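You operate a simulated robot arm through the tools that you are given. There is no shell and no other tool. Be economical: measure what you need, move in short steps, check, and stop when the job is done.

The job below is to be done with a simulated two-armed robot. You get a single attempt, and the scene is never put back.

JOB
Fetch the stray nut and set it on the shelf under the test bench. Then press the zero button two times. Then turn the winder speed knob to 0. Then fetch the green tag from the tu basket and set it on the lower tread of the grey step. Then put one of the steel wheels from the top of the mixing bench on the top of the goods table. Then take the orange clip from the yellow bay and leave it on the shelf under the drum. Then take the brass block on the yellow bay and put it away on the top of the die shelf. The order counts.

It is judged by the outcome, as a careful person would: the job done as asked, and still so three seconds after it is handed in. It fails if anything else is knocked over, pushed out of place, dropped, spilled or broken.

ROBOT AND FRAMES
Two 7-joint arms with two-finger grippers on one trunk, on a base that drives. Base frame: it is fixed to the floor where the robot stands at the start and does not move with it; the origin is under the middle of the robot, x ahead of it, y to its left, z up. Lengths are in cm, angles in degrees, forces in N, time in s.
The left shoulder is at the start at [2.3, 21.8, 108], the right one opposite. With the tool pointing down near the work surface each hand reaches from about 10 to 70 cm from the robot's upright axis, wherever it stands, measured 20 degrees to its own side. Places, roughly: brass block [700, 450, 50]; green tag [-75, -450, 75]; lower tread of the grey step (45x22 cm) [330, -538, 24]; orange clip (3x6x7 cm) [710, 450, 60]; shelf under the drum [940, 180, 40]; shelf under the test bench [120, 40, 20]; steel wheel [925, 100, 75]; stray nut (4x4x2 cm) [50, 10, 90]; top of the die shelf (34x18 cm) [584, -490, 72]; top of the goods table [680, 50, 60]; winder speed knob [10, -300, 80]; zero button [160, 60, 90]. Payload 2.2 kg a hand.
The TCP of each hand is the grasp point between the finger pads, 1.9 cm short of the fingertips. In the tool frame z runs along the fingers and y along their closing line. The gripper opens to 11.6 cm. The gripper's body begins 7 cm behind the TCP.
Orientation is told as [roll, pitch, yaw] about the base's x, y, z axes, in that order, counted from this pose: with the fingers straight down and closing along the base's y, the tool's x points along the base's -x, its y along +y and its z along -z.

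CONTROLS
- The arms move only by the tool apply_moves. It takes "left_increments", "right_increments" or both (then of equal length, played together; a hand with none holds still); each is text: rows parted by semicolons, each of 7 numbers parted by spaces: the closure in counts, from 0 (fully open) to 255 (shut), then the shift along the tool's x, y, z in cm, then the turn, a rotation vector about the tool's x, y, z in degrees. In form: fingers tx ty tz rx ry rz; .... A call has 1 to 12 rows; each row shifts and turns the commanded pose from where the row before left it, along the tool's axes as they then stand. Rows are played at 5 a second. More than 5 cm and 8.6 degrees between two rows, or a gripper value outside its range, and nothing of the call is played. A pose out of reach is approached as far as the arm can. The call stops where the force on the tool passes 40 N (or 10 N more than at its start, if that is more) or the arm is blocked; 0.2 s more then pass. Each finger halts on what it meets, pressing with about 35 N; the grip force reading is that of the motor and also rises with nothing between the fingers. The clock runs only during rows and for 0.2 s after the last one: add rows that do not move to give the fingers time. It gives the time, the measured TCP pose, the force on the tool (base axes), the opening and the grip force at its end, in the units of the frame above (readings bear some noise), with the torque about the TCP (base axes, N m) and any sound that the robot's microphone picked up, and new pictures: "show" is both (left out), scene, wrist or none (wrist: the cameras of the hands that moved).
- Cameras (640 x 400 px; columns grow to the right, rows downward): "scene" is now at [11.49, 4.82, 124.4]; the picture's right is [0.54, -0.84, -0.00], its down [-0.54, -0.34, -0.77] and it looks along [0.65, 0.41, -0.64] (base axes); focal length 214 px, centre (320, 200). "left" rides on the left gripper at [6.9, 1.5, -9.7] in its tool frame; the picture's right is [-0.21, 0.98, 0.00], its down [-0.76, -0.17, -0.63] and it looks along [-0.62, -0.14, 0.77] (tool axes); focal length 251 px, centre (320, 200). "right" rides on the right gripper at [6.9, -1.5, -9.7] in its tool frame; the picture's right is [0.21, 0.98, 0.00], its down [-0.76, 0.17, -0.63] and it looks along [-0.62, 0.13, 0.77] (tool axes); focal length 251 px, centre (320, 200). There is no depth. A picture from a camera that has moved, and an enlarged one, comes with that camera's place and axes in the base frame and with its lens.
- raise_lower(by): slides the trunk up (or, below 0, down) by that many cm; the arms and the scene camera ride with it, the base frame stays. It gives what a move gives, with no picture.
- drive_base(legs): drives the robot by 1 to 6 legs, each [ahead, left, turn to the left] in cm, cm and degrees, along the robot's own axes; the way and the turn of a leg run together, so that a leg with both is an arc; at most 150 cm and 180 degrees a leg. The arms and the cameras ride along, it lands a little off, and it stops where it bumps. It gives what a move gives, and a new picture of the scene camera.
- turn_head(pan, tilt): turns the head with the scene camera to pan (to the left, within 80 degrees either way) and tilt (down, from -29 to 69), counted from straight ahead of the robot. It gives what a move gives, and a new picture of the scene camera.
- zoom(camera, box): a new picture of the part [left, top, right, bottom] of that camera's present view, enlarged. No time passes.
- hand_in(): hands the job in; it is judged then, once.

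Work in short steps. Places have to be worked out from the pictures, the camera data and where the tool is seen: move nearer, look again, correct. Check each grasp and each placing, and mend what went wrong. You have 186 turns and 260 pictures in all, those below and enlarged ones among them. Open the grippers and draw the arms clear of the work before you hand the job in, unless the task says otherwise; then end with one line.

The tools are called after "Call:" as name(argument=value, ...) on one line, values as JSON. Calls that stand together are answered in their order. apply_moves: Moves the arms, as the interface text tells. Its arguments: {"type":"object","properties":{"left_increments":{"type":"string"},"right_increments":{"type":"string"},"show":{"type":"string","enum":["both","scene","wrist","none"]}},"required":[]} The other tools are called the same way: raise_lower (by) slides the trunk up or down; drive_base (legs) drives the base; turn_head (pan, tilt) turns the head that bears the scene camera; zoom (camera, box) takes an enlarged picture of a part of a camera's view; hand_in () hands the job in.

At the start:

```text
time: 0.0
left_ee_pos: [38.79, 47.31, 108.45]
left_tool_rot: [-0.2, 0.1, 0.0]
left_contact_force: [0.1, 0.2, -0.1]
left_ft_torque: [0.04, 0.04, 0.01]
left_width: 11.59
left_finger_force: 0.1
right_ee_pos: [32.65, 3.44, 111.26]
right_tool_rot: [0.0, -0.1, 0.0]
right_contact_force: [-0.6, -0.2, 0.9]
right_ft_torque: [-0.03, -0.03, -0.01]
right_width: 11.61
right_finger_force: 0.0
trunk travel left (down, up): [-22.5, 26.5]
robot x, y, heading: [0.06, -0.04, -0.2]
head pan, tilt: [32.4, 39.5]
```

scene: 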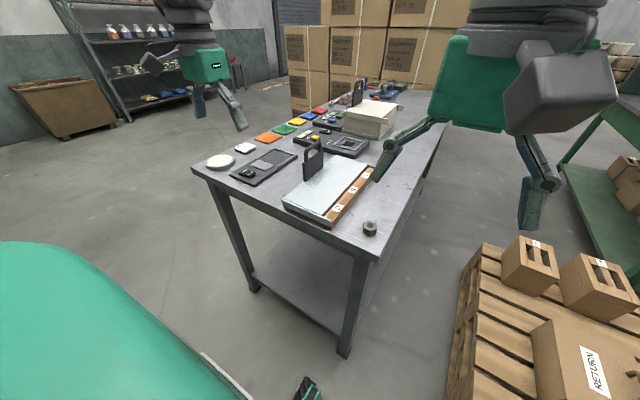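
right: 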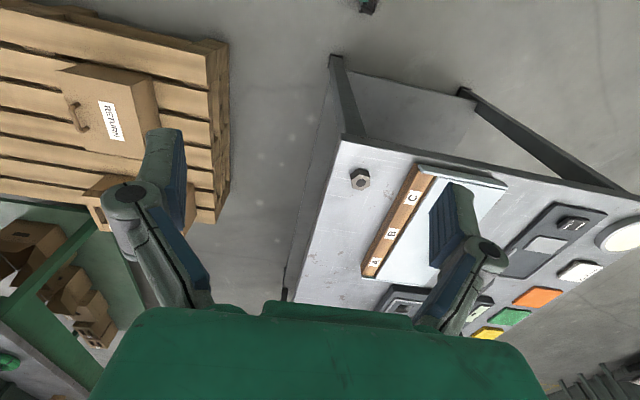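
left: 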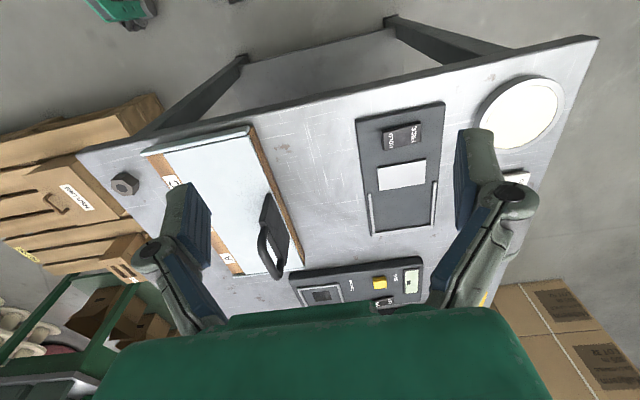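

The bench end edge is at about x=41 and its top near z=84. Three views put the nut at about [48, 13.6, 86], so I move the right hand above it to look again.

Call:
apply_moves(right_increments="90 -3.1 2 2.6 0 0 0;90 -3.1 2 2.6 0 0 0;90 -3.1 2 2.6 0 0 0;90 -3.1 2 2.6 0 0 0;90 -3 2.1 2.6 0 0 0;90 0 0 0 0 0 0", show="wrist")

```text
time: 1.4
left_ee_pos: [38.5, 47.17, 108.57]
left_tool_rot: [0.0, -0.1, 0.0]
left_contact_force: [0.7, 0.2, -0.1]
left_ft_torque: [-0.01, -0.04, -0.04]
left_width: 11.6
left_finger_force: 0.0
right_ee_pos: [47.97, 13.5, 98.3]
right_tool_rot: [0.0, -0.1, 0.0]
right_contact_force: [0.1, -0.5, 0.2]
right_ft_torque: [0.01, -0.02, -0.01]
right_width: 7.53
right_finger_force: 0.1
trunk travel left (down, up): [-22.5, 26.5]
robot x, y, heading: [-0.16, -0.22, -0.2]
head pan, tilt: [32.4, 39.5]
camera right: at [41.1, 11.78, 108.05], right [-0.21, 0.98, 0.0], down [0.75, 0.17, 0.63], along [0.62, 0.14, -0.77], focal length 251 px, centre (320, 200)
```

right: 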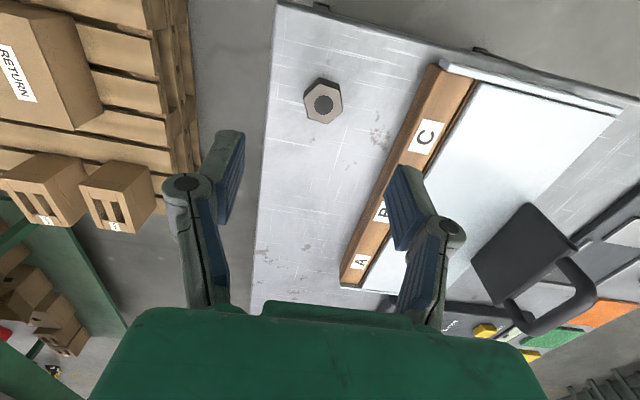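

The nut sits at about [48.3, 13.6] with its flats facing ±y. I lower 10 cm and check the height.

Call:
apply_moves(right_increments="90 -0.1 0 3 0 0 0;90 -0.2 0.1 3 0 0 0;90 0 0 2.5 0 0 0;90 0 0 1.5 0 0 0;90 0 0 0 0 0 0", show="both")

```text
time: 2.6
left_ee_pos: [38.51, 47.13, 108.67]
left_tool_rot: [0.1, -0.1, -0.1]
left_contact_force: [-0.1, 0.0, -0.1]
left_ft_torque: [-0.01, 0.0, -0.01]
left_width: 11.58
left_finger_force: 0.0
right_ee_pos: [48.21, 13.65, 88.43]
right_tool_rot: [0.0, -0.1, 0.0]
right_contact_force: [-1.6, 0.3, 0.6]
right_ft_torque: [0.0, 0.0, -0.01]
right_width: 7.51
right_finger_force: 0.1
trunk travel left (down, up): [-22.5, 26.5]
robot x, y, heading: [0.22, -0.28, 0.0]
head pan, tilt: [32.4, 39.5]
camera scene: at [11.55, 4.92, 124.39], right [0.54, -0.84, 0.0], down [-0.54, -0.34, -0.77], along [0.65, 0.41, -0.64], focal length 214 px, centre (320, 200)
camera right: at [41.45, 11.92, 97.97], right [-0.21, 0.98, 0.0], down [0.76, 0.17, 0.63], along [0.62, 0.14, -0.77], focal length 251 px, centre (320, 200)
```

scene: 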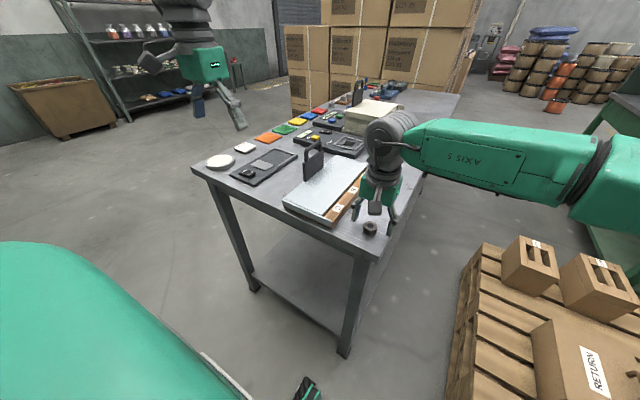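
right: 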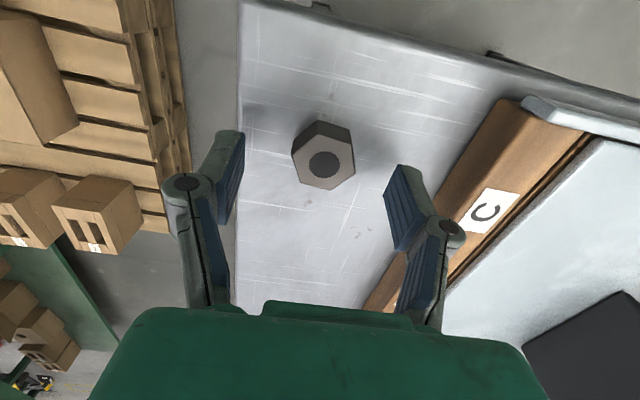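

The nut lies between the fingers and its top is at about z=87. I go down a bit more and grip it.

Call:
apply_moves(right_increments="90 0.1 0 0.8 0 0 0;90 0.1 0 0.5 0 0 0;90 0 0 0.3 0 0 0;160 0 0 0 0 0 0;200 0 0 0 0 0 0;255 0 0 0 0 0 0;255 0 0 0 0 0 0", show="wrist")

```text
time: 4.2
left_ee_pos: [38.41, 47.07, 108.75]
left_tool_rot: [0.1, -0.2, 0.0]
left_contact_force: [1.6, 0.8, 0.5]
left_ft_torque: [-0.01, 0.02, 0.01]
left_width: 11.61
left_finger_force: 0.0
right_ee_pos: [48.05, 13.31, 86.96]
right_tool_rot: [0.0, -0.4, -0.1]
right_contact_force: [5.4, -8.8, 33.5]
right_ft_torque: [-0.58, 0.01, 0.03]
right_width: 3.53
right_finger_force: 34.8
trunk travel left (down, up): [-22.5, 26.5]
robot x, y, heading: [0.13, 0.02, -0.0]
head pan, tilt: [32.4, 39.5]
camera right: at [41.2, 11.72, 96.62], right [-0.21, 0.98, 0.0], down [0.75, 0.16, 0.64], along [0.62, 0.14, -0.77], focal length 251 px, centre (320, 200)
```

right: 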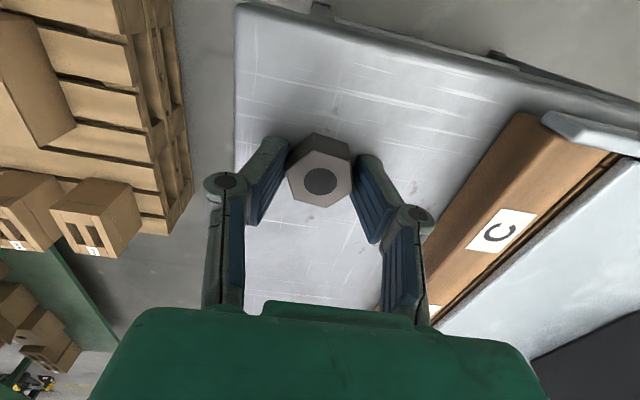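

The nut is held at 3.5 cm, flat to flat. I lift it well clear, then look around the robot before driving.

Call:
apply_moves(right_increments="255 0 0 -3 0 0 0;255 0 0 -4.5 0 0 0;255 0 0 -4.5 0 0 0;255 0 0 -4.5 0 0 0;255 3 0 -2 0 0 0;255 4.5 0 0 0 0 0;255 4.5 0 0 0 0 0;255 4 -2 0 0 0 0", show="wrist")

Call:
turn_head(pan=80, tilt=30)

Call:
turn_head(pan=-80, tilt=30)

```text
time: 6.0
left_ee_pos: [38.48, 46.88, 108.68]
left_tool_rot: [0.1, -0.1, 0.0]
left_contact_force: [-0.4, -0.2, -0.6]
left_ft_torque: [0.05, 0.01, 0.05]
left_width: 11.57
left_finger_force: 0.0
right_ee_pos: [31.91, 11.37, 105.34]
right_tool_rot: [0.1, -0.1, -0.1]
right_contact_force: [-0.1, 0.0, -0.1]
right_ft_torque: [0.03, -0.03, 0.0]
right_width: 3.52
right_finger_force: 34.6
trunk travel left (down, up): [-22.5, 26.5]
robot x, y, heading: [-0.05, 0.11, -0.2]
head pan, tilt: [32.4, 39.5]
camera right: at [25.15, 9.67, 114.88], right [-0.21, 0.98, 0.0], down [0.76, 0.16, 0.63], along [0.62, 0.14, -0.77], focal length 251 px, centre (320, 200)
```

right: 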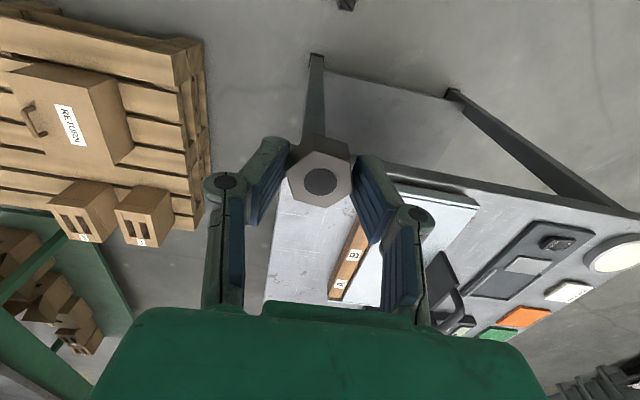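

```text
time: 7.2
left_ee_pos: [38.64, 47.24, 108.63]
left_tool_rot: [0.0, -0.1, -0.1]
left_contact_force: [0.6, 0.5, -0.5]
left_ft_torque: [-0.04, -0.02, -0.02]
left_width: 11.58
left_finger_force: 0.1
right_ee_pos: [32.1, 11.55, 105.19]
right_tool_rot: [0.1, -0.1, 0.0]
right_contact_force: [-0.8, -0.9, 0.3]
right_ft_torque: [-0.03, -0.03, -0.02]
right_width: 3.54
right_finger_force: 34.7
trunk travel left (down, up): [-22.5, 26.5]
robot x, y, heading: [-0.04, 0.03, 0.1]
head pan, tilt: [80.0, 30.0]
camera scene: at [5.89, 9.25, 125.86], right [0.98, -0.17, 0.0], down [-0.09, -0.49, -0.86], along [0.15, 0.85, -0.5], focal length 214 px, centre (320, 200)
```

scene: 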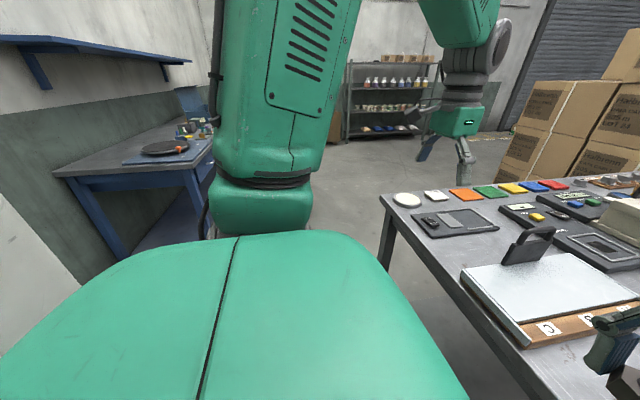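

```text
time: 9.6
left_ee_pos: [38.53, 47.16, 108.59]
left_tool_rot: [0.0, -0.1, 0.0]
left_contact_force: [-0.6, 0.6, 0.2]
left_ft_torque: [-0.02, 0.04, -0.02]
left_width: 11.59
left_finger_force: 0.1
right_ee_pos: [32.12, 11.62, 105.29]
right_tool_rot: [0.0, -0.1, -0.1]
right_contact_force: [-0.5, 0.4, -1.4]
right_ft_torque: [0.0, 0.03, -0.01]
right_width: 3.53
right_finger_force: 35.2
trunk travel left (down, up): [-22.5, 26.5]
robot x, y, heading: [0.09, 0.11, 0.2]
head pan, tilt: [-80.0, 30.0]
camera scene: at [5.88, -8.59, 125.91], right [-0.98, -0.17, 0.0], down [-0.09, 0.49, -0.87], along [0.15, -0.85, -0.5], focal length 214 px, centre (320, 200)
```

scene: 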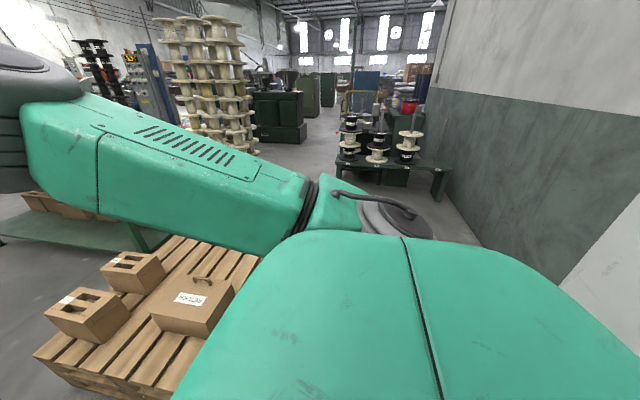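

There is a wall about 105 cm behind and free floor to the left. I back off 32 cm and shift 35 cm left, so the right hand faces the open end of the bench.

Call:
turn_head(pan=0, tilt=45)

Call:
drive_base(legs=[[-32, 0, 0], [0, 35, 0]])

Call:
raise_lower(by=-22)

```text
time: 11.1
left_ee_pos: [38.54, 47.18, 108.64]
left_tool_rot: [0.0, -0.1, 0.1]
left_contact_force: [0.7, -0.1, -0.2]
left_ft_torque: [-0.02, -0.02, -0.03]
left_width: 11.62
left_finger_force: 0.0
right_ee_pos: [32.05, 11.51, 105.11]
right_tool_rot: [0.0, -0.1, -0.1]
right_contact_force: [0.5, 0.0, -1.7]
right_ft_torque: [-0.02, 0.0, 0.01]
right_width: 3.52
right_finger_force: 34.8
trunk travel left (down, up): [-22.5, 26.5]
robot x, y, heading: [-0.09, -0.01, 0.1]
head pan, tilt: [0.0, 45.0]
camera scene: at [12.44, 0.31, 123.61], right [0.0, -1.0, 0.0], down [-0.71, 0.0, -0.7], along [0.7, 0.0, -0.71], focal length 214 px, centre (320, 200)
```

scene: 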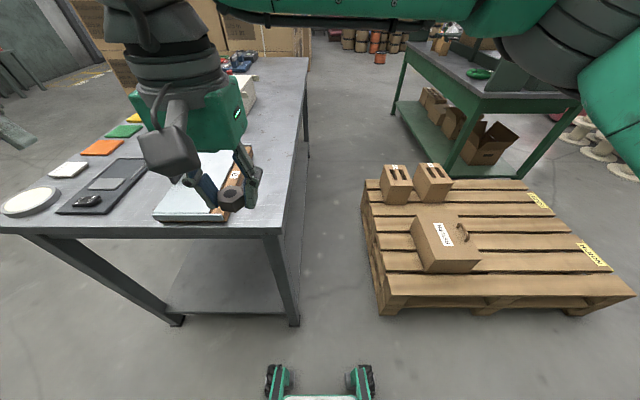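

```text
time: 15.2
left_ee_pos: [6.46, 81.75, 108.88]
left_tool_rot: [0.4, -0.1, -0.1]
left_contact_force: [0.1, -0.3, 1.2]
left_ft_torque: [0.04, 0.0, -0.01]
left_width: 11.59
left_finger_force: 0.1
right_ee_pos: [-0.09, 46.11, 105.23]
right_tool_rot: [0.3, -0.1, -0.1]
right_contact_force: [0.6, 0.5, 0.5]
right_ft_torque: [0.0, 0.03, -0.01]
right_width: 3.52
right_finger_force: 35.3
trunk travel left (down, up): [-22.5, 26.5]
robot x, y, heading: [-32.2, 35.39, 0.1]
head pan, tilt: [0.0, 45.0]
camera scene: at [-19.65, 34.39, 123.6], right [0.0, -1.0, -0.01], down [-0.71, 0.01, -0.7], along [0.7, 0.0, -0.71], focal length 214 px, centre (320, 200)
```

scene: 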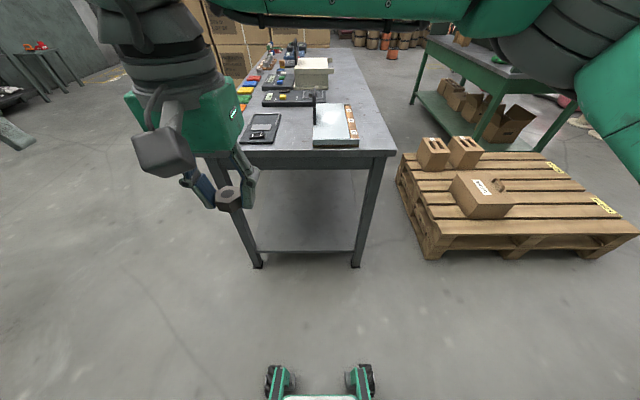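

```text
time: 17.5
left_ee_pos: [6.21, 81.78, 86.9]
left_tool_rot: [0.3, -0.2, -0.1]
left_contact_force: [-0.2, 0.1, 0.7]
left_ft_torque: [0.0, 0.02, 0.01]
left_width: 11.62
left_finger_force: 0.1
right_ee_pos: [-0.24, 46.26, 83.4]
right_tool_rot: [0.3, -0.2, -0.1]
right_contact_force: [-0.3, -0.6, -0.5]
right_ft_torque: [0.04, -0.01, -0.01]
right_width: 3.52
right_finger_force: 34.6
trunk travel left (down, up): [-0.5, 48.5]
robot x, y, heading: [-32.23, 34.76, -0.2]
head pan, tilt: [0.0, 45.0]
```

Shelf edge at about x=45, z≈15–20, open between y≈15 and y≈70. I tilt the right hand 45° forward and lower it in front of the bench, staying outside the edge for now.

Call:
apply_moves(right_increments="255 0 -3 0 0 -7.5 0;255 0 -3 0 0 -7.5 0;255 0 -3 0 0 -7.5 0;255 0 -3 0 0 -7.5 0;255 0 -3 0 0 -7.5 0;255 0 -3 0 0 -7.5 0;255 1.7 0 4.4 0 0 0;255 1.7 0 4.4 0 0 0;255 1.7 0 4.4 0 0 0;255 1.7 0 4.4 0 0 0;255 1.7 0 4.4 0 0 0;255 0 0 0 0 0 0", show="none")

Call:
apply_moves(right_increments="255 1.7 0 4.4 0 0 0;255 1.7 0 4.4 0 0 0;255 1.7 0 4.4 0 0 0;255 1.7 0 4.4 0 0 0;255 1.7 0 4.4 0 0 0;255 1.7 0 4.4 0 0 0;255 1.7 0 4.4 0 0 0;255 0 0 0 0 0 0", show="both")

```text
time: 20.1
left_ee_pos: [6.12, 82.83, 86.51]
left_tool_rot: [-0.2, -0.2, 0.0]
left_contact_force: [1.0, 0.4, -0.2]
left_ft_torque: [0.0, -0.03, -0.02]
left_width: 11.61
left_finger_force: 0.0
right_ee_pos: [9.4, 29.0, 61.74]
right_tool_rot: [-0.4, -45.3, 0.2]
right_contact_force: [-0.3, 0.8, -0.7]
right_ft_torque: [-0.02, -0.01, 0.0]
right_width: 3.51
right_finger_force: 35.4
trunk travel left (down, up): [-0.5, 48.5]
robot x, y, heading: [-31.85, 35.43, -0.3]
head pan, tilt: [0.0, 45.0]
```

```text
time: 21.9
left_ee_pos: [6.16, 82.61, 86.66]
left_tool_rot: [-0.1, -0.2, -0.1]
left_contact_force: [0.5, -0.4, 0.7]
left_ft_torque: [-0.03, 0.01, 0.0]
left_width: 11.6
left_finger_force: 0.0
right_ee_pos: [22.96, 28.7, 31.33]
right_tool_rot: [-0.1, -45.1, 0.0]
right_contact_force: [0.5, 0.3, -1.2]
right_ft_torque: [0.01, 0.02, 0.02]
right_width: 3.49
right_finger_force: 35.5
trunk travel left (down, up): [-0.5, 48.5]
robot x, y, heading: [-31.93, 34.96, 0.4]
head pan, tilt: [0.0, 45.0]
camera scene: at [-19.71, 35.39, 101.61], right [0.0, -1.0, 0.0], down [-0.71, 0.0, -0.7], along [0.7, 0.0, -0.71], focal length 214 px, centre (320, 200)
camera right: at [11.29, 27.1, 33.3], right [-0.15, 0.98, -0.15], down [0.08, 0.17, 0.98], along [0.99, 0.13, -0.11], focal length 251 px, centre (320, 200)
```

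scene: 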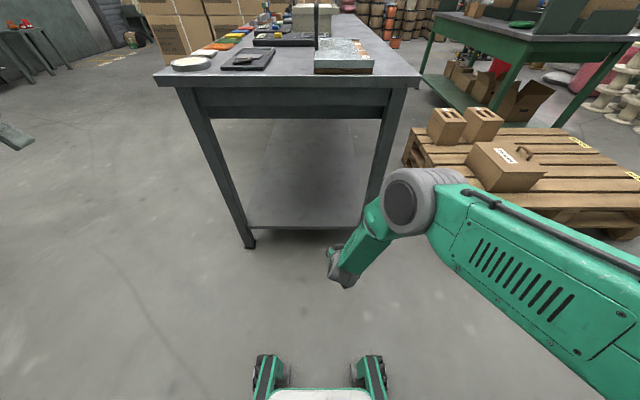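
right: 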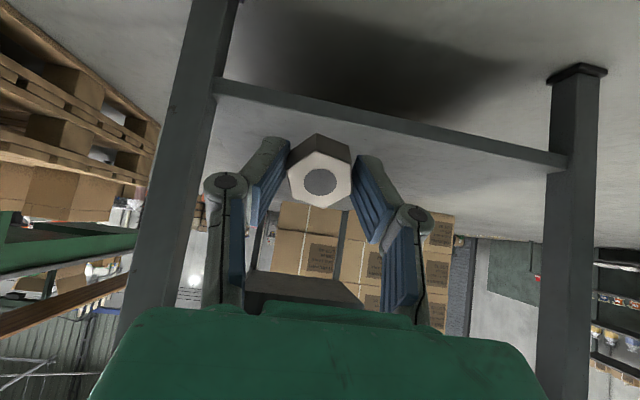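

The shelf top is at about z≈19, and the elbow is fairly high. I stretch the arm forward so the elbow straightens and stays outside the bench when I drive in.

Call:
apply_moves(right_increments="255 -2.36 0 4.2 0 0 0;255 -2.36 0 4.2 0 0 0;255 -2.36 0 4.2 0 0 0;255 0 0 0 0 0 0", show="none")

Call:
drive_base(legs=[[0, 12, 0]])

```text
time: 22.9
left_ee_pos: [6.21, 82.51, 86.67]
left_tool_rot: [-0.1, -0.2, 0.0]
left_contact_force: [1.0, 0.4, -1.0]
left_ft_torque: [0.02, 0.05, 0.03]
left_width: 11.6
left_finger_force: 0.1
right_ee_pos: [35.38, 28.4, 27.92]
right_tool_rot: [0.0, -45.1, 0.0]
right_contact_force: [0.5, 0.6, -0.8]
right_ft_torque: [0.01, 0.04, 0.04]
right_width: 3.49
right_finger_force: 35.5
right hand out of reach, approached as far as the arm can: row 3
trunk travel left (down, up): [-0.5, 48.5]
robot x, y, heading: [-32.06, 35.11, 0.0]
head pan, tilt: [0.0, 45.0]
```

```text
time: 24.1
left_ee_pos: [6.23, 93.33, 87.15]
left_tool_rot: [0.6, -0.3, -0.2]
left_contact_force: [-0.3, -1.2, 0.5]
left_ft_torque: [0.04, 0.0, 0.02]
left_width: 11.62
left_finger_force: 0.1
right_ee_pos: [35.34, 39.77, 27.98]
right_tool_rot: [0.6, -45.1, -0.7]
right_contact_force: [-0.6, -0.4, -0.9]
right_ft_torque: [0.06, -0.02, 0.04]
right_width: 3.48
right_finger_force: 35.1
trunk travel left (down, up): [-0.5, 48.5]
robot x, y, heading: [-31.93, 46.66, -0.0]
head pan, tilt: [0.0, 45.0]
camera scene: at [-19.67, 45.43, 101.59], right [0.0, -1.0, -0.01], down [-0.71, 0.01, -0.7], along [0.7, 0.01, -0.71], focal length 214 px, centre (320, 200)
```

scene: 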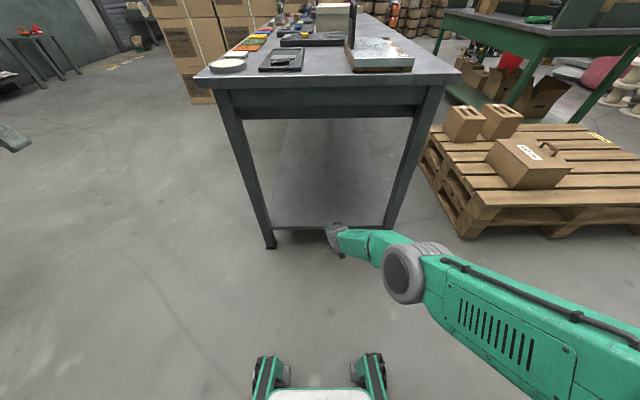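

The arm is nearly straight now, with the nut at z=28 above the shelf level. I drive 20 cm forward so the nut comes over the shelf.

Call:
drive_base(legs=[[20, 0, 0]])

Call:
apply_moves(right_increments="255 2.2 0 0.6 0 0 0;255 2.1 0 0.6 0 0 0;255 0 0 0 0 0 0", show="both")

```text
time: 25.7
left_ee_pos: [26.18, 95.71, 85.98]
left_tool_rot: [-1.0, -0.3, 0.0]
left_contact_force: [-0.6, 0.4, -0.1]
left_ft_torque: [-0.14, -0.02, -0.02]
left_width: 11.59
left_finger_force: 0.0
right_ee_pos: [55.52, 40.83, 28.24]
right_tool_rot: [-1.3, -45.2, 0.7]
right_contact_force: [-0.7, 0.4, -2.1]
right_ft_torque: [-0.03, -0.04, -0.01]
right_width: 3.49
right_finger_force: 35.0
trunk travel left (down, up): [-0.5, 48.5]
robot x, y, heading: [-12.15, 46.99, 0.2]
head pan, tilt: [0.0, 45.0]
camera scene: at [0.54, 47.85, 101.58], right [0.0, -1.0, 0.01], down [-0.71, 0.0, -0.7], along [0.7, -0.01, -0.71], focal length 214 px, centre (320, 200)
```

scene: 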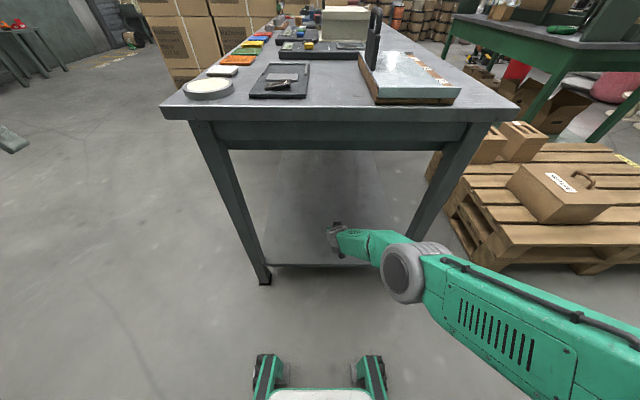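

```text
time: 26.5
left_ee_pos: [25.86, 96.07, 86.03]
left_tool_rot: [-0.9, -0.4, 0.1]
left_contact_force: [-0.1, 0.5, -0.2]
left_ft_torque: [-0.02, -0.03, -0.02]
left_width: 11.6
left_finger_force: 0.1
right_ee_pos: [53.83, 39.64, 25.66]
right_tool_rot: [-1.3, -45.4, 0.9]
right_contact_force: [-0.4, 0.7, -0.9]
right_ft_torque: [0.01, 0.05, 0.03]
right_width: 3.49
right_finger_force: 34.7
right hand out of reach, approached as far as the arm can: row 1, 2
trunk travel left (down, up): [-0.5, 48.5]
robot x, y, heading: [-11.6, 47.56, 0.2]
head pan, tilt: [0.0, 45.0]
camera scene: at [0.46, 48.22, 101.6], right [0.0, -1.0, 0.01], down [-0.71, 0.0, -0.7], along [0.7, -0.01, -0.71], focal length 214 px, centre (320, 200)
camera right: at [42.2, 38.14, 27.49], right [-0.15, 0.97, -0.17], down [0.08, 0.18, 0.98], along [0.99, 0.13, -0.11], focal length 251 px, centre (320, 200)
```

scene: 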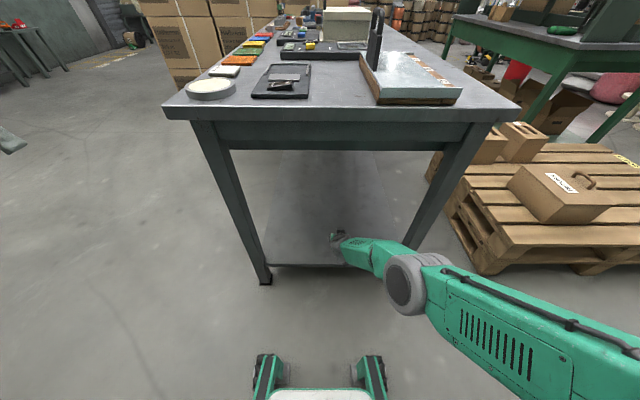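
right: 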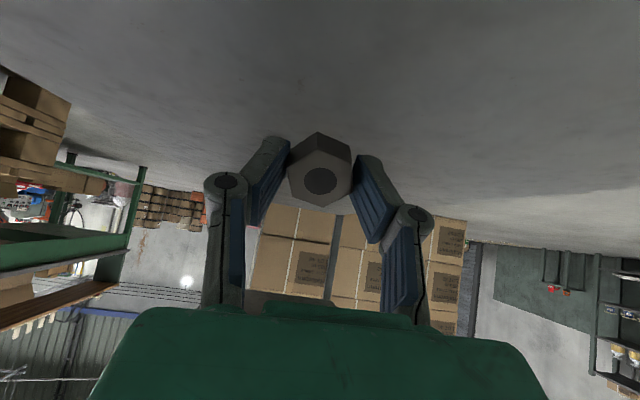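

The arm is at its reach limit, so I drive 9 cm more and then ease the hand back and down to touch the shelf.

Call:
drive_base(legs=[[9, 0, 0]])

Call:
apply_moves(right_increments="255 3.5 0 -1.4 0 0 0;255 1.8 0 0 0 0 0;255 0 0 0 0 0 0", show="wrist")

```text
time: 27.6
left_ee_pos: [35.04, 94.57, 86.58]
left_tool_rot: [-0.4, -0.5, 0.0]
left_contact_force: [0.7, 0.1, -0.2]
left_ft_torque: [0.04, 0.03, -0.01]
left_width: 11.61
left_finger_force: 0.0
right_ee_pos: [62.93, 38.91, 25.29]
right_tool_rot: [-0.5, -45.3, 0.2]
right_contact_force: [-0.6, -1.4, -0.7]
right_ft_torque: [0.01, -0.04, 0.03]
right_width: 3.49
right_finger_force: 35.0
trunk travel left (down, up): [-0.5, 48.5]
robot x, y, heading: [-3.18, 47.3, 0.1]
head pan, tilt: [0.0, 45.0]
camera scene: at [9.6, 47.0, 101.59], right [0.0, -1.0, 0.0], down [-0.71, 0.0, -0.7], along [0.7, 0.0, -0.71], focal length 214 px, centre (320, 200)
```

scene: 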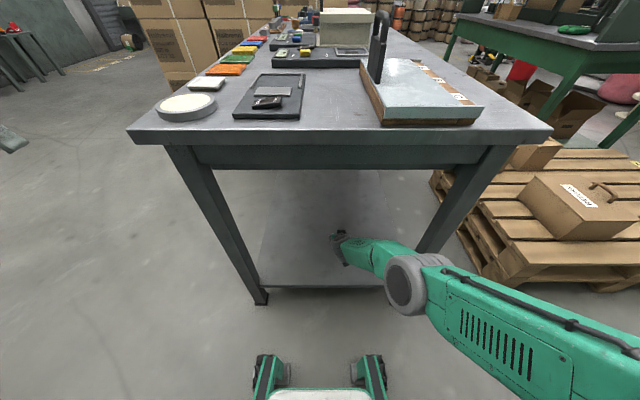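

```text
time: 28.4
left_ee_pos: [34.71, 94.48, 86.77]
left_tool_rot: [-0.1, -0.5, -0.1]
left_contact_force: [-1.3, 0.0, -0.4]
left_ft_torque: [0.01, 0.02, 0.0]
left_width: 11.61
left_finger_force: 0.0
right_ee_pos: [58.12, 38.84, 22.73]
right_tool_rot: [-0.5, -45.6, 0.0]
right_contact_force: [-1.5, 0.1, -1.2]
right_ft_torque: [0.0, -0.03, 0.05]
right_width: 3.49
right_finger_force: 35.3
trunk travel left (down, up): [-0.5, 48.5]
robot x, y, heading: [-2.81, 47.0, -0.4]
head pan, tilt: [0.0, 45.0]
camera right: at [46.51, 37.21, 24.55], right [-0.15, 0.98, -0.16], down [0.08, 0.17, 0.98], along [0.99, 0.13, -0.1], focal length 251 px, centre (320, 200)
```

right: 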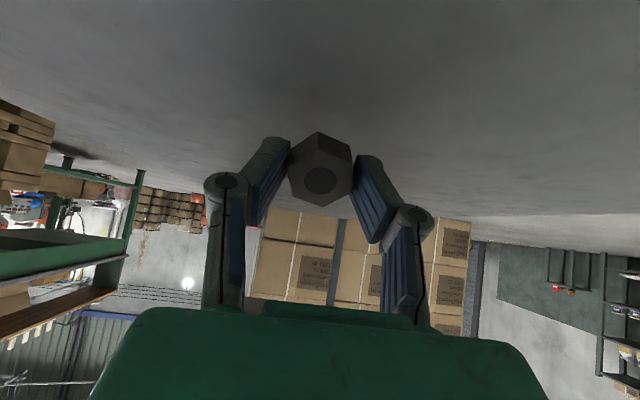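

Still above the shelf. I go down in small steps until contact.

Call:
apply_moves(right_increments="255 0.7 0 0.2 0 0 0;255 0.5 0 0.3 0 0 0;255 0.4 0 0.3 0 0 0;255 0.4 0 0.3 0 0 0;255 0.4 0 0.3 0 0 0;255 0.4 0 0.3 0 0 0;255 0.4 0 0.3 0 0 0;255 0.4 0 0.3 0 0 0", show="wrist")

```text
time: 30.2
left_ee_pos: [34.72, 94.94, 86.79]
left_tool_rot: [-0.4, -0.6, -0.2]
left_contact_force: [-0.6, -0.8, 0.3]
left_ft_torque: [-0.02, -0.04, -0.01]
left_width: 11.59
left_finger_force: 0.0
right_ee_pos: [57.67, 38.49, 20.45]
right_tool_rot: [-0.7, -45.8, 0.3]
right_contact_force: [4.0, 1.5, 18.0]
right_ft_torque: [0.07, -0.15, -0.01]
right_width: 3.14
right_finger_force: 34.8
right hand out of reach, approached as far as the arm can: row 5, 6, 7, 8
trunk travel left (down, up): [-0.5, 48.5]
robot x, y, heading: [-3.15, 47.06, 0.0]
head pan, tilt: [0.0, 45.0]
camera right: at [46.03, 36.98, 22.23], right [-0.15, 0.98, -0.16], down [0.07, 0.17, 0.98], along [0.99, 0.13, -0.1], focal length 251 px, centre (320, 200)
```

right: 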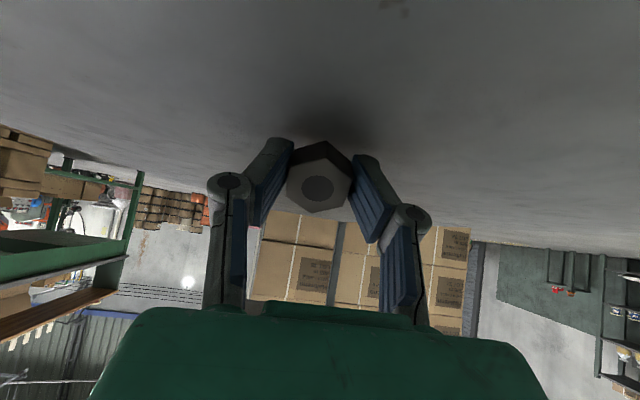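

The upward force shows that the nut is touching the shelf. I open the fingers.

Call:
apply_moves(right_increments="200 0 0 0 0 0 0;140 0 0 0 0 0 0;80 0 0 0 0 0 0;40 0 0 0 0 0 0", show="wrist")

```text
time: 31.2
left_ee_pos: [34.64, 94.86, 86.67]
left_tool_rot: [-0.4, -0.6, -0.1]
left_contact_force: [-1.2, 0.0, -0.4]
left_ft_torque: [-0.03, 0.01, 0.0]
left_width: 11.6
left_finger_force: 0.1
right_ee_pos: [57.4, 38.49, 20.06]
right_tool_rot: [-0.7, -45.4, 0.3]
right_contact_force: [0.2, -0.5, 0.1]
right_ft_torque: [-0.01, -0.02, -0.04]
right_width: 9.81
right_finger_force: 0.0
trunk travel left (down, up): [-0.5, 48.5]
robot x, y, heading: [-2.67, 46.97, -0.1]
head pan, tilt: [0.0, 45.0]
camera right: at [45.82, 36.98, 21.94], right [-0.15, 0.98, -0.16], down [0.08, 0.17, 0.98], along [0.99, 0.13, -0.1], focal length 251 px, centre (320, 200)
```

right: 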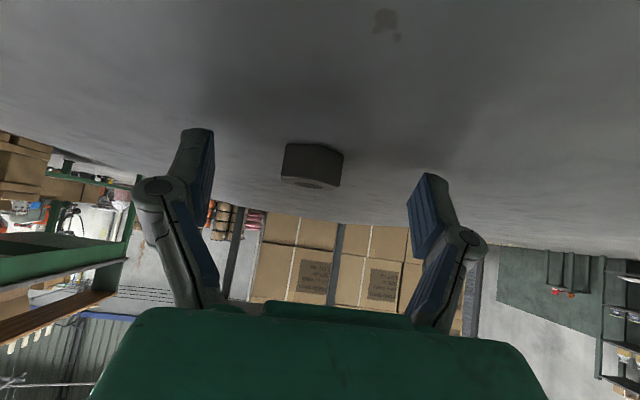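

The nut rests flat on the shelf. I pull the hand back and up, then back the robot out.

Call:
apply_moves(right_increments="40 -0.5 0 -3 0 0 0;40 -0.5 0 -3 0 0 0", show="none")

Call:
drive_base(legs=[[-38, 0, 0]])

Call:
apply_moves(right_increments="40 -3.3 0 -3.3 0 0 0;40 -3.3 0 -3.3 0 0 0;40 -3.3 0 -3.3 0 0 0;40 -3.3 0 -3.3 0 0 0;40 -3.3 0 -3.3 0 0 0;40 -3.3 0 -3.3 0 0 0;40 0 -2 -3 0 7.5 0;40 0 -2 -3 0 7.5 0;40 0 -2 -3 0 7.5 0;40 0 -2 -3 0 7.5 0;40 0 -2 -3 0 7.5 0;40 0 -2 -3 0 7.5 0", show="none")

Call:
raise_lower(by=30)

Call:
turn_head(pan=0, tilt=25)

```text
time: 31.8
left_ee_pos: [34.71, 94.98, 86.63]
left_tool_rot: [-0.4, -0.5, -0.2]
left_contact_force: [-0.7, -0.3, -0.2]
left_ft_torque: [-0.01, 0.0, -0.01]
left_width: 11.61
left_finger_force: 0.2
right_ee_pos: [53.87, 38.67, 25.43]
right_tool_rot: [-0.7, -45.6, 0.2]
right_contact_force: [-0.6, -0.1, -0.1]
right_ft_torque: [-0.02, 0.0, 0.0]
right_width: 9.79
right_finger_force: 0.1
trunk travel left (down, up): [-0.5, 48.5]
robot x, y, heading: [-2.66, 46.78, -0.3]
head pan, tilt: [0.0, 45.0]
```

```text
time: 34.2
left_ee_pos: [-3.44, 94.87, 86.67]
left_tool_rot: [-0.4, -0.7, -0.3]
left_contact_force: [-0.7, 1.0, -0.2]
left_ft_torque: [-0.03, -0.02, 0.01]
left_width: 11.59
left_finger_force: 0.1
right_ee_pos: [15.58, 38.74, 25.35]
right_tool_rot: [-0.6, -45.6, 0.2]
right_contact_force: [-0.2, -0.7, 0.1]
right_ft_torque: [-0.03, 0.02, -0.02]
right_width: 9.78
right_finger_force: 0.0
trunk travel left (down, up): [-0.5, 48.5]
robot x, y, heading: [-40.96, 47.08, -0.2]
head pan, tilt: [0.0, 45.0]
camera scene: at [-28.76, 47.34, 101.61], right [0.0, -1.0, 0.0], down [-0.71, 0.0, -0.7], along [0.7, 0.0, -0.71], focal length 214 px, centre (320, 200)
```

scene: 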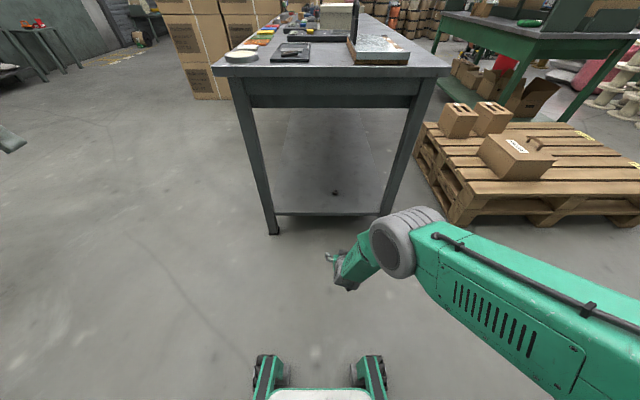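

```text
time: 36.9
left_ee_pos: [-3.56, 94.7, 86.57]
left_tool_rot: [-0.2, -0.3, -0.2]
left_contact_force: [0.2, 0.2, -0.1]
left_ft_torque: [0.0, -0.02, 0.04]
left_width: 11.6
left_finger_force: 0.0
right_ee_pos: [7.09, 27.03, 69.16]
right_tool_rot: [-0.5, -0.7, 0.0]
right_contact_force: [-0.1, -0.4, -0.7]
right_ft_torque: [0.0, 0.02, -0.01]
right_width: 9.77
right_finger_force: 0.1
trunk travel left (down, up): [-0.5, 48.5]
robot x, y, heading: [-41.06, 47.27, -0.2]
head pan, tilt: [0.0, 45.0]
```

```text
time: 39.9
left_ee_pos: [-3.53, 94.78, 116.46]
left_tool_rot: [-0.3, -0.2, -0.2]
left_contact_force: [0.2, -0.8, 1.2]
left_ft_torque: [0.0, -0.01, 0.03]
left_width: 11.58
left_finger_force: 0.1
right_ee_pos: [7.21, 26.97, 98.93]
right_tool_rot: [-0.5, -0.7, -0.2]
right_contact_force: [0.0, 0.0, 0.7]
right_ft_torque: [0.02, 0.01, 0.02]
right_width: 9.76
right_finger_force: 0.0
trunk travel left (down, up): [-30.5, 18.5]
robot x, y, heading: [-41.04, 47.02, -0.2]
head pan, tilt: [0.0, 45.0]
```

```text
time: 40.7
left_ee_pos: [-3.68, 94.7, 116.59]
left_tool_rot: [-0.3, -0.3, -0.3]
left_contact_force: [0.0, -0.4, 0.6]
left_ft_torque: [0.02, -0.03, -0.02]
left_width: 11.59
left_finger_force: 0.1
right_ee_pos: [7.21, 27.02, 99.08]
right_tool_rot: [-0.4, -0.7, -0.2]
right_contact_force: [-0.6, -0.5, -0.5]
right_ft_torque: [0.0, 0.0, 0.03]
right_width: 9.79
right_finger_force: 0.0
trunk travel left (down, up): [-30.5, 18.5]
robot x, y, heading: [-40.78, 47.06, -0.1]
head pan, tilt: [0.0, 25.0]
camera scene: at [-27.54, 47.34, 134.65], right [0.0, -1.0, 0.0], down [-0.43, 0.0, -0.9], along [0.9, 0.0, -0.43], focal length 214 px, centre (320, 200)
```

scene: 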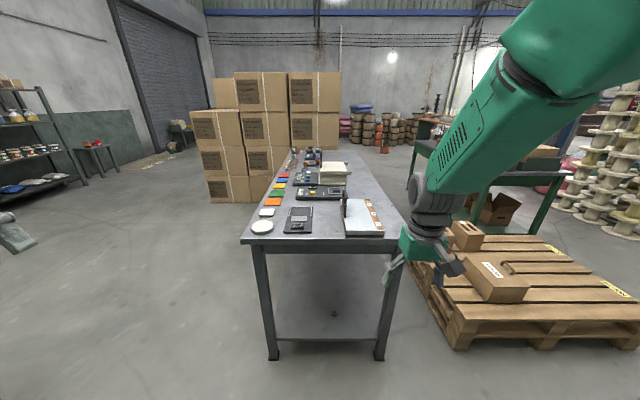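

The nut shows on the shelf. I zoom onto the bench devices to find the zero button.

Call:
zoom(camera="scene", box=[230, 130, 410, 242])

```text
3.56 times, centred on (320, 186) of scene
camera zoom: at [-27.54, 47.34, 134.65], right [0.0, -1.0, 0.0], down [-0.43, 0.0, -0.9], along [0.9, 0.0, -0.43], focal length 763 px, centre (320, 250)
```

zoom: 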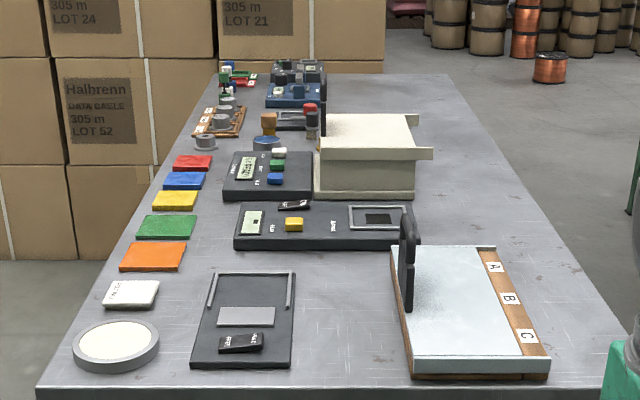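

The yellow-button device is near x≈79, another is near x≈106, and more devices are near x≈165, where the zero button should be. I raise up and drive along the free left side of the bench to face it at about x=160.

Call:
raise_lower(by=10)

Call:
drive_base(legs=[[0, 80, 0], [150, 0, 0], [52, 0, 0], [0, 0, -90]])

Call:
turn_head(pan=0, tilt=48)

```text
time: 42.0
left_ee_pos: [-3.47, 94.71, 126.59]
left_tool_rot: [-0.2, -0.2, -0.1]
left_contact_force: [0.2, 0.4, -0.8]
left_ft_torque: [0.0, 0.03, -0.04]
left_width: 11.59
left_finger_force: 0.1
right_ee_pos: [7.09, 26.97, 109.07]
right_tool_rot: [-0.5, -0.7, -0.3]
right_contact_force: [0.0, -0.3, 0.0]
right_ft_torque: [0.0, 0.01, 0.01]
right_width: 9.79
right_finger_force: 0.1
trunk travel left (down, up): [-40.5, 8.5]
robot x, y, heading: [-40.96, 47.46, 0.2]
head pan, tilt: [0.0, 25.0]
```

```text
time: 45.6
left_ee_pos: [-7.92, 169.03, 123.07]
left_tool_rot: [-4.3, -1.0, 2.6]
left_contact_force: [-0.9, -1.7, 1.7]
left_ft_torque: [0.21, -0.06, 0.06]
left_width: 11.62
left_finger_force: 0.1
right_ee_pos: [8.08, 98.1, 113.38]
right_tool_rot: [3.5, -1.4, -3.5]
right_contact_force: [-0.9, -0.8, 0.5]
right_ft_torque: [0.09, -0.05, 0.0]
right_width: 9.76
right_finger_force: 0.1
trunk travel left (down, up): [-40.5, 8.5]
robot x, y, heading: [-40.54, 110.02, 2.4]
head pan, tilt: [0.0, 25.0]
stopped in leg 1: the robot was blocked; the commanded pose is now the measured one
camera scene: at [-27.24, 108.41, 144.75], right [0.04, -1.0, -0.02], down [-0.42, -0.01, -0.91], along [0.91, 0.05, -0.42], focal length 214 px, centre (320, 200)
```

scene: 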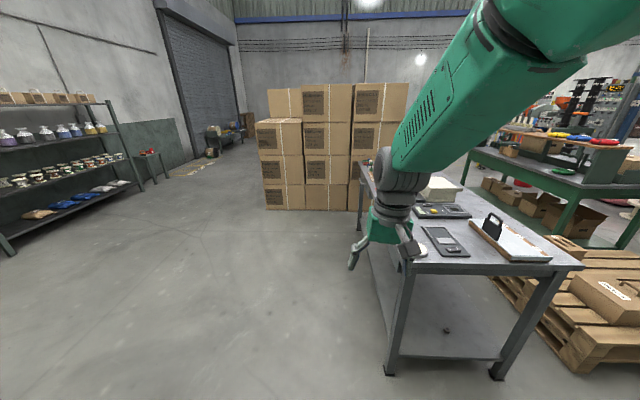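

```text
time: 46.5
left_ee_pos: [-7.0, 168.06, 122.99]
left_tool_rot: [-4.0, -0.5, 2.6]
left_contact_force: [0.2, 0.2, 0.1]
left_ft_torque: [0.04, 0.03, 0.01]
left_width: 11.58
left_finger_force: 0.1
right_ee_pos: [8.81, 97.54, 112.91]
right_tool_rot: [2.9, -1.3, -3.0]
right_contact_force: [-0.9, 0.1, -0.9]
right_ft_torque: [0.01, -0.01, -0.01]
right_width: 9.8
right_finger_force: 0.1
trunk travel left (down, up): [-40.5, 8.5]
robot x, y, heading: [-40.52, 110.37, 2.5]
head pan, tilt: [0.0, 48.0]
camera scene: at [-28.03, 108.66, 141.15], right [0.05, -1.0, -0.01], down [-0.74, -0.02, -0.67], along [0.67, 0.04, -0.75], focal length 214 px, centre (320, 200)
```

scene: 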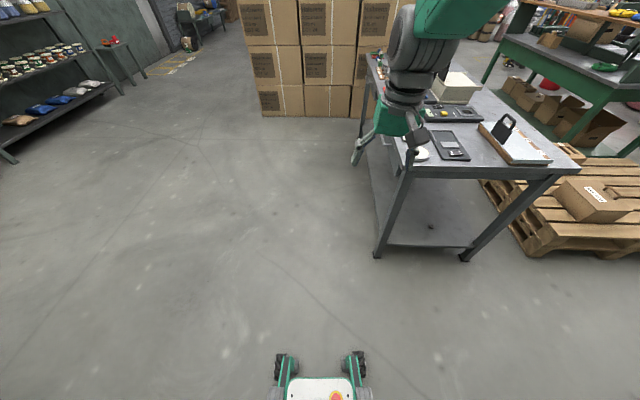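

The robot bumped something on its left. I look there before going on.

Call:
turn_head(pan=80, tilt=45)

```text
time: 48.0
left_ee_pos: [-7.33, 168.14, 122.99]
left_tool_rot: [-4.0, -0.6, 2.7]
left_contact_force: [-0.2, 0.4, 1.3]
left_ft_torque: [-0.01, 0.02, -0.03]
left_width: 11.6
left_finger_force: 0.2
right_ee_pos: [8.58, 97.5, 112.69]
right_tool_rot: [3.2, -0.8, -3.4]
right_contact_force: [0.0, -0.3, -0.5]
right_ft_torque: [0.02, -0.01, -0.03]
right_width: 9.75
right_finger_force: 0.1
trunk travel left (down, up): [-40.5, 8.5]
robot x, y, heading: [-40.54, 110.0, 2.6]
head pan, tilt: [80.0, 45.0]
camera scene: at [-35.13, 116.07, 141.7], right [0.99, -0.13, 0.0], down [-0.09, -0.69, -0.72], along [0.09, 0.71, -0.7], focal length 214 px, centre (320, 200)
```

scene: 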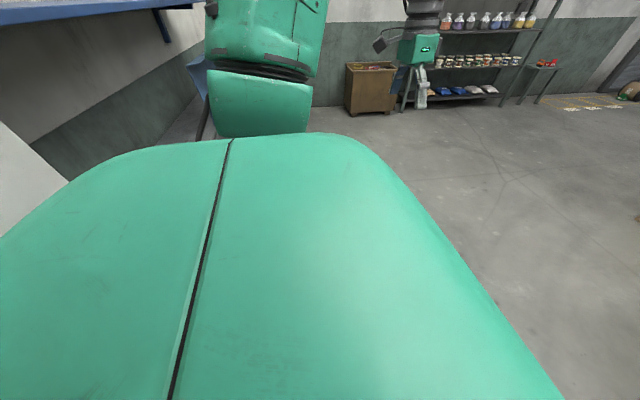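

The view is hidden, but the bump seems to be against the blue bench by the wall. I move forward away from it, then a little left, and along the bench.

Call:
drive_base(legs=[[50, 4, -2], [0, 10, 0], [150, 0, 0], [2, 0, 0], [0, 0, -90]])

Call:
turn_head(pan=0, tilt=48)

```text
time: 49.8
left_ee_pos: [0.69, 169.17, 120.75]
left_tool_rot: [-7.0, -1.6, 6.1]
left_contact_force: [-2.8, -1.1, 2.6]
left_ft_torque: [0.11, -0.26, 0.07]
left_width: 11.6
left_finger_force: 0.0
right_ee_pos: [21.48, 99.82, 116.68]
right_tool_rot: [1.9, -5.5, 0.4]
right_contact_force: [-3.2, 4.7, 5.3]
right_ft_torque: [-0.48, -0.29, -0.01]
right_width: 9.8
right_finger_force: 0.5
trunk travel left (down, up): [-40.5, 8.5]
robot x, y, heading: [-20.62, 104.88, 6.0]
head pan, tilt: [80.0, 45.0]
stopped in leg 1: the robot was blocked; the commanded pose is now the measured one
camera scene: at [-20.69, 115.4, 141.64], right [1.0, -0.07, 0.03], down [-0.02, -0.71, -0.7], along [0.07, 0.7, -0.71], focal length 214 px, centre (320, 200)
```

scene: 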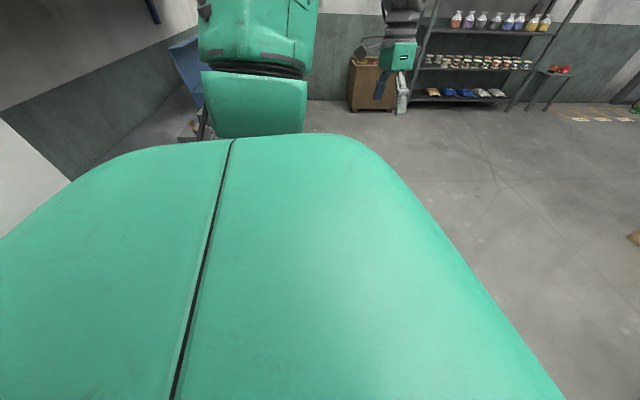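

```text
time: 51.3
left_ee_pos: [6.77, 159.68, 123.57]
left_tool_rot: [-2.7, 0.8, 5.7]
left_contact_force: [1.6, -1.1, 1.1]
left_ft_torque: [0.23, 0.17, 0.0]
left_width: 11.58
left_finger_force: 0.0
right_ee_pos: [27.08, 90.11, 112.11]
right_tool_rot: [3.5, -1.2, -0.1]
right_contact_force: [-0.7, 0.1, -0.2]
right_ft_torque: [0.01, -0.01, 0.0]
right_width: 9.78
right_finger_force: 0.0
trunk travel left (down, up): [-40.5, 8.5]
robot x, y, heading: [-20.81, 103.4, 6.0]
head pan, tilt: [0.0, 48.0]
camera scene: at [-7.31, 99.47, 141.05], right [0.1, -0.99, -0.04], down [-0.75, -0.05, -0.66], along [0.66, 0.1, -0.75], focal length 214 px, centre (320, 200)
```

scene: 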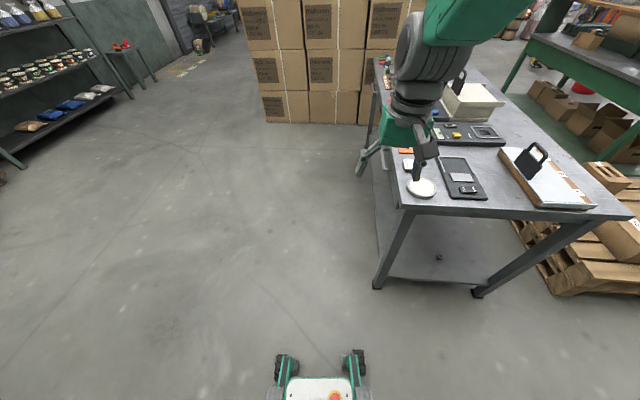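

The rear left was rubbing against the blue bench, and the robot now stands a bit off it at y≈103, turned 6°. I go forward clear of that, straighten, and look left and right again.

Call:
drive_base(legs=[[25, 0, 0]])

Call:
turn_head(pan=80, tilt=10)

```text
time: 53.2
left_ee_pos: [30.84, 162.27, 123.6]
left_tool_rot: [-2.7, 0.8, 5.8]
left_contact_force: [0.9, -0.4, 2.4]
left_ft_torque: [0.07, 0.1, -0.02]
left_width: 11.61
left_finger_force: 0.1
right_ee_pos: [50.98, 92.72, 112.49]
right_tool_rot: [3.5, -1.5, -0.2]
right_contact_force: [-0.7, -2.1, 1.0]
right_ft_torque: [0.14, -0.03, 0.01]
right_width: 9.74
right_finger_force: 0.1
trunk travel left (down, up): [-40.5, 8.5]
robot x, y, heading: [4.34, 106.02, 6.1]
head pan, tilt: [0.0, 48.0]
camera scene: at [16.42, 102.93, 141.18], right [0.1, -0.99, -0.03], down [-0.74, -0.06, -0.67], along [0.66, 0.09, -0.74], focal length 214 px, centre (320, 200)
```

scene: 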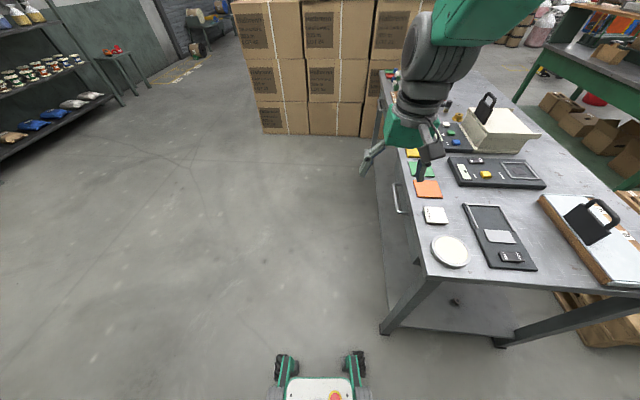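

```text
time: 54.7
left_ee_pos: [30.3, 168.25, 120.06]
left_tool_rot: [-5.5, 2.3, 5.7]
left_contact_force: [-0.7, 0.0, -1.5]
left_ft_torque: [-0.06, -0.04, 0.0]
left_width: 11.6
left_finger_force: 0.1
right_ee_pos: [50.5, 98.3, 113.14]
right_tool_rot: [0.8, -1.7, 0.0]
right_contact_force: [0.0, 0.3, 0.0]
right_ft_torque: [-0.02, -0.01, 0.02]
right_width: 9.77
right_finger_force: 0.1
trunk travel left (down, up): [-40.5, 8.5]
robot x, y, heading: [4.37, 106.18, 5.9]
head pan, tilt: [80.0, 10.0]
camera scene: at [8.82, 120.69, 146.66], right [1.0, -0.07, 0.0], down [-0.01, -0.21, -0.98], along [0.07, 0.98, -0.21], focal length 214 px, centre (320, 200)
```

scene: 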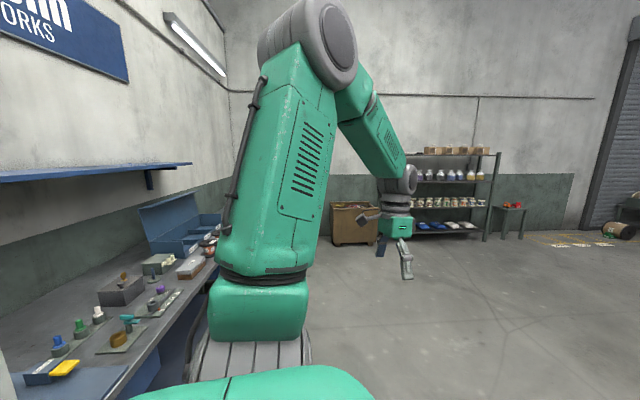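

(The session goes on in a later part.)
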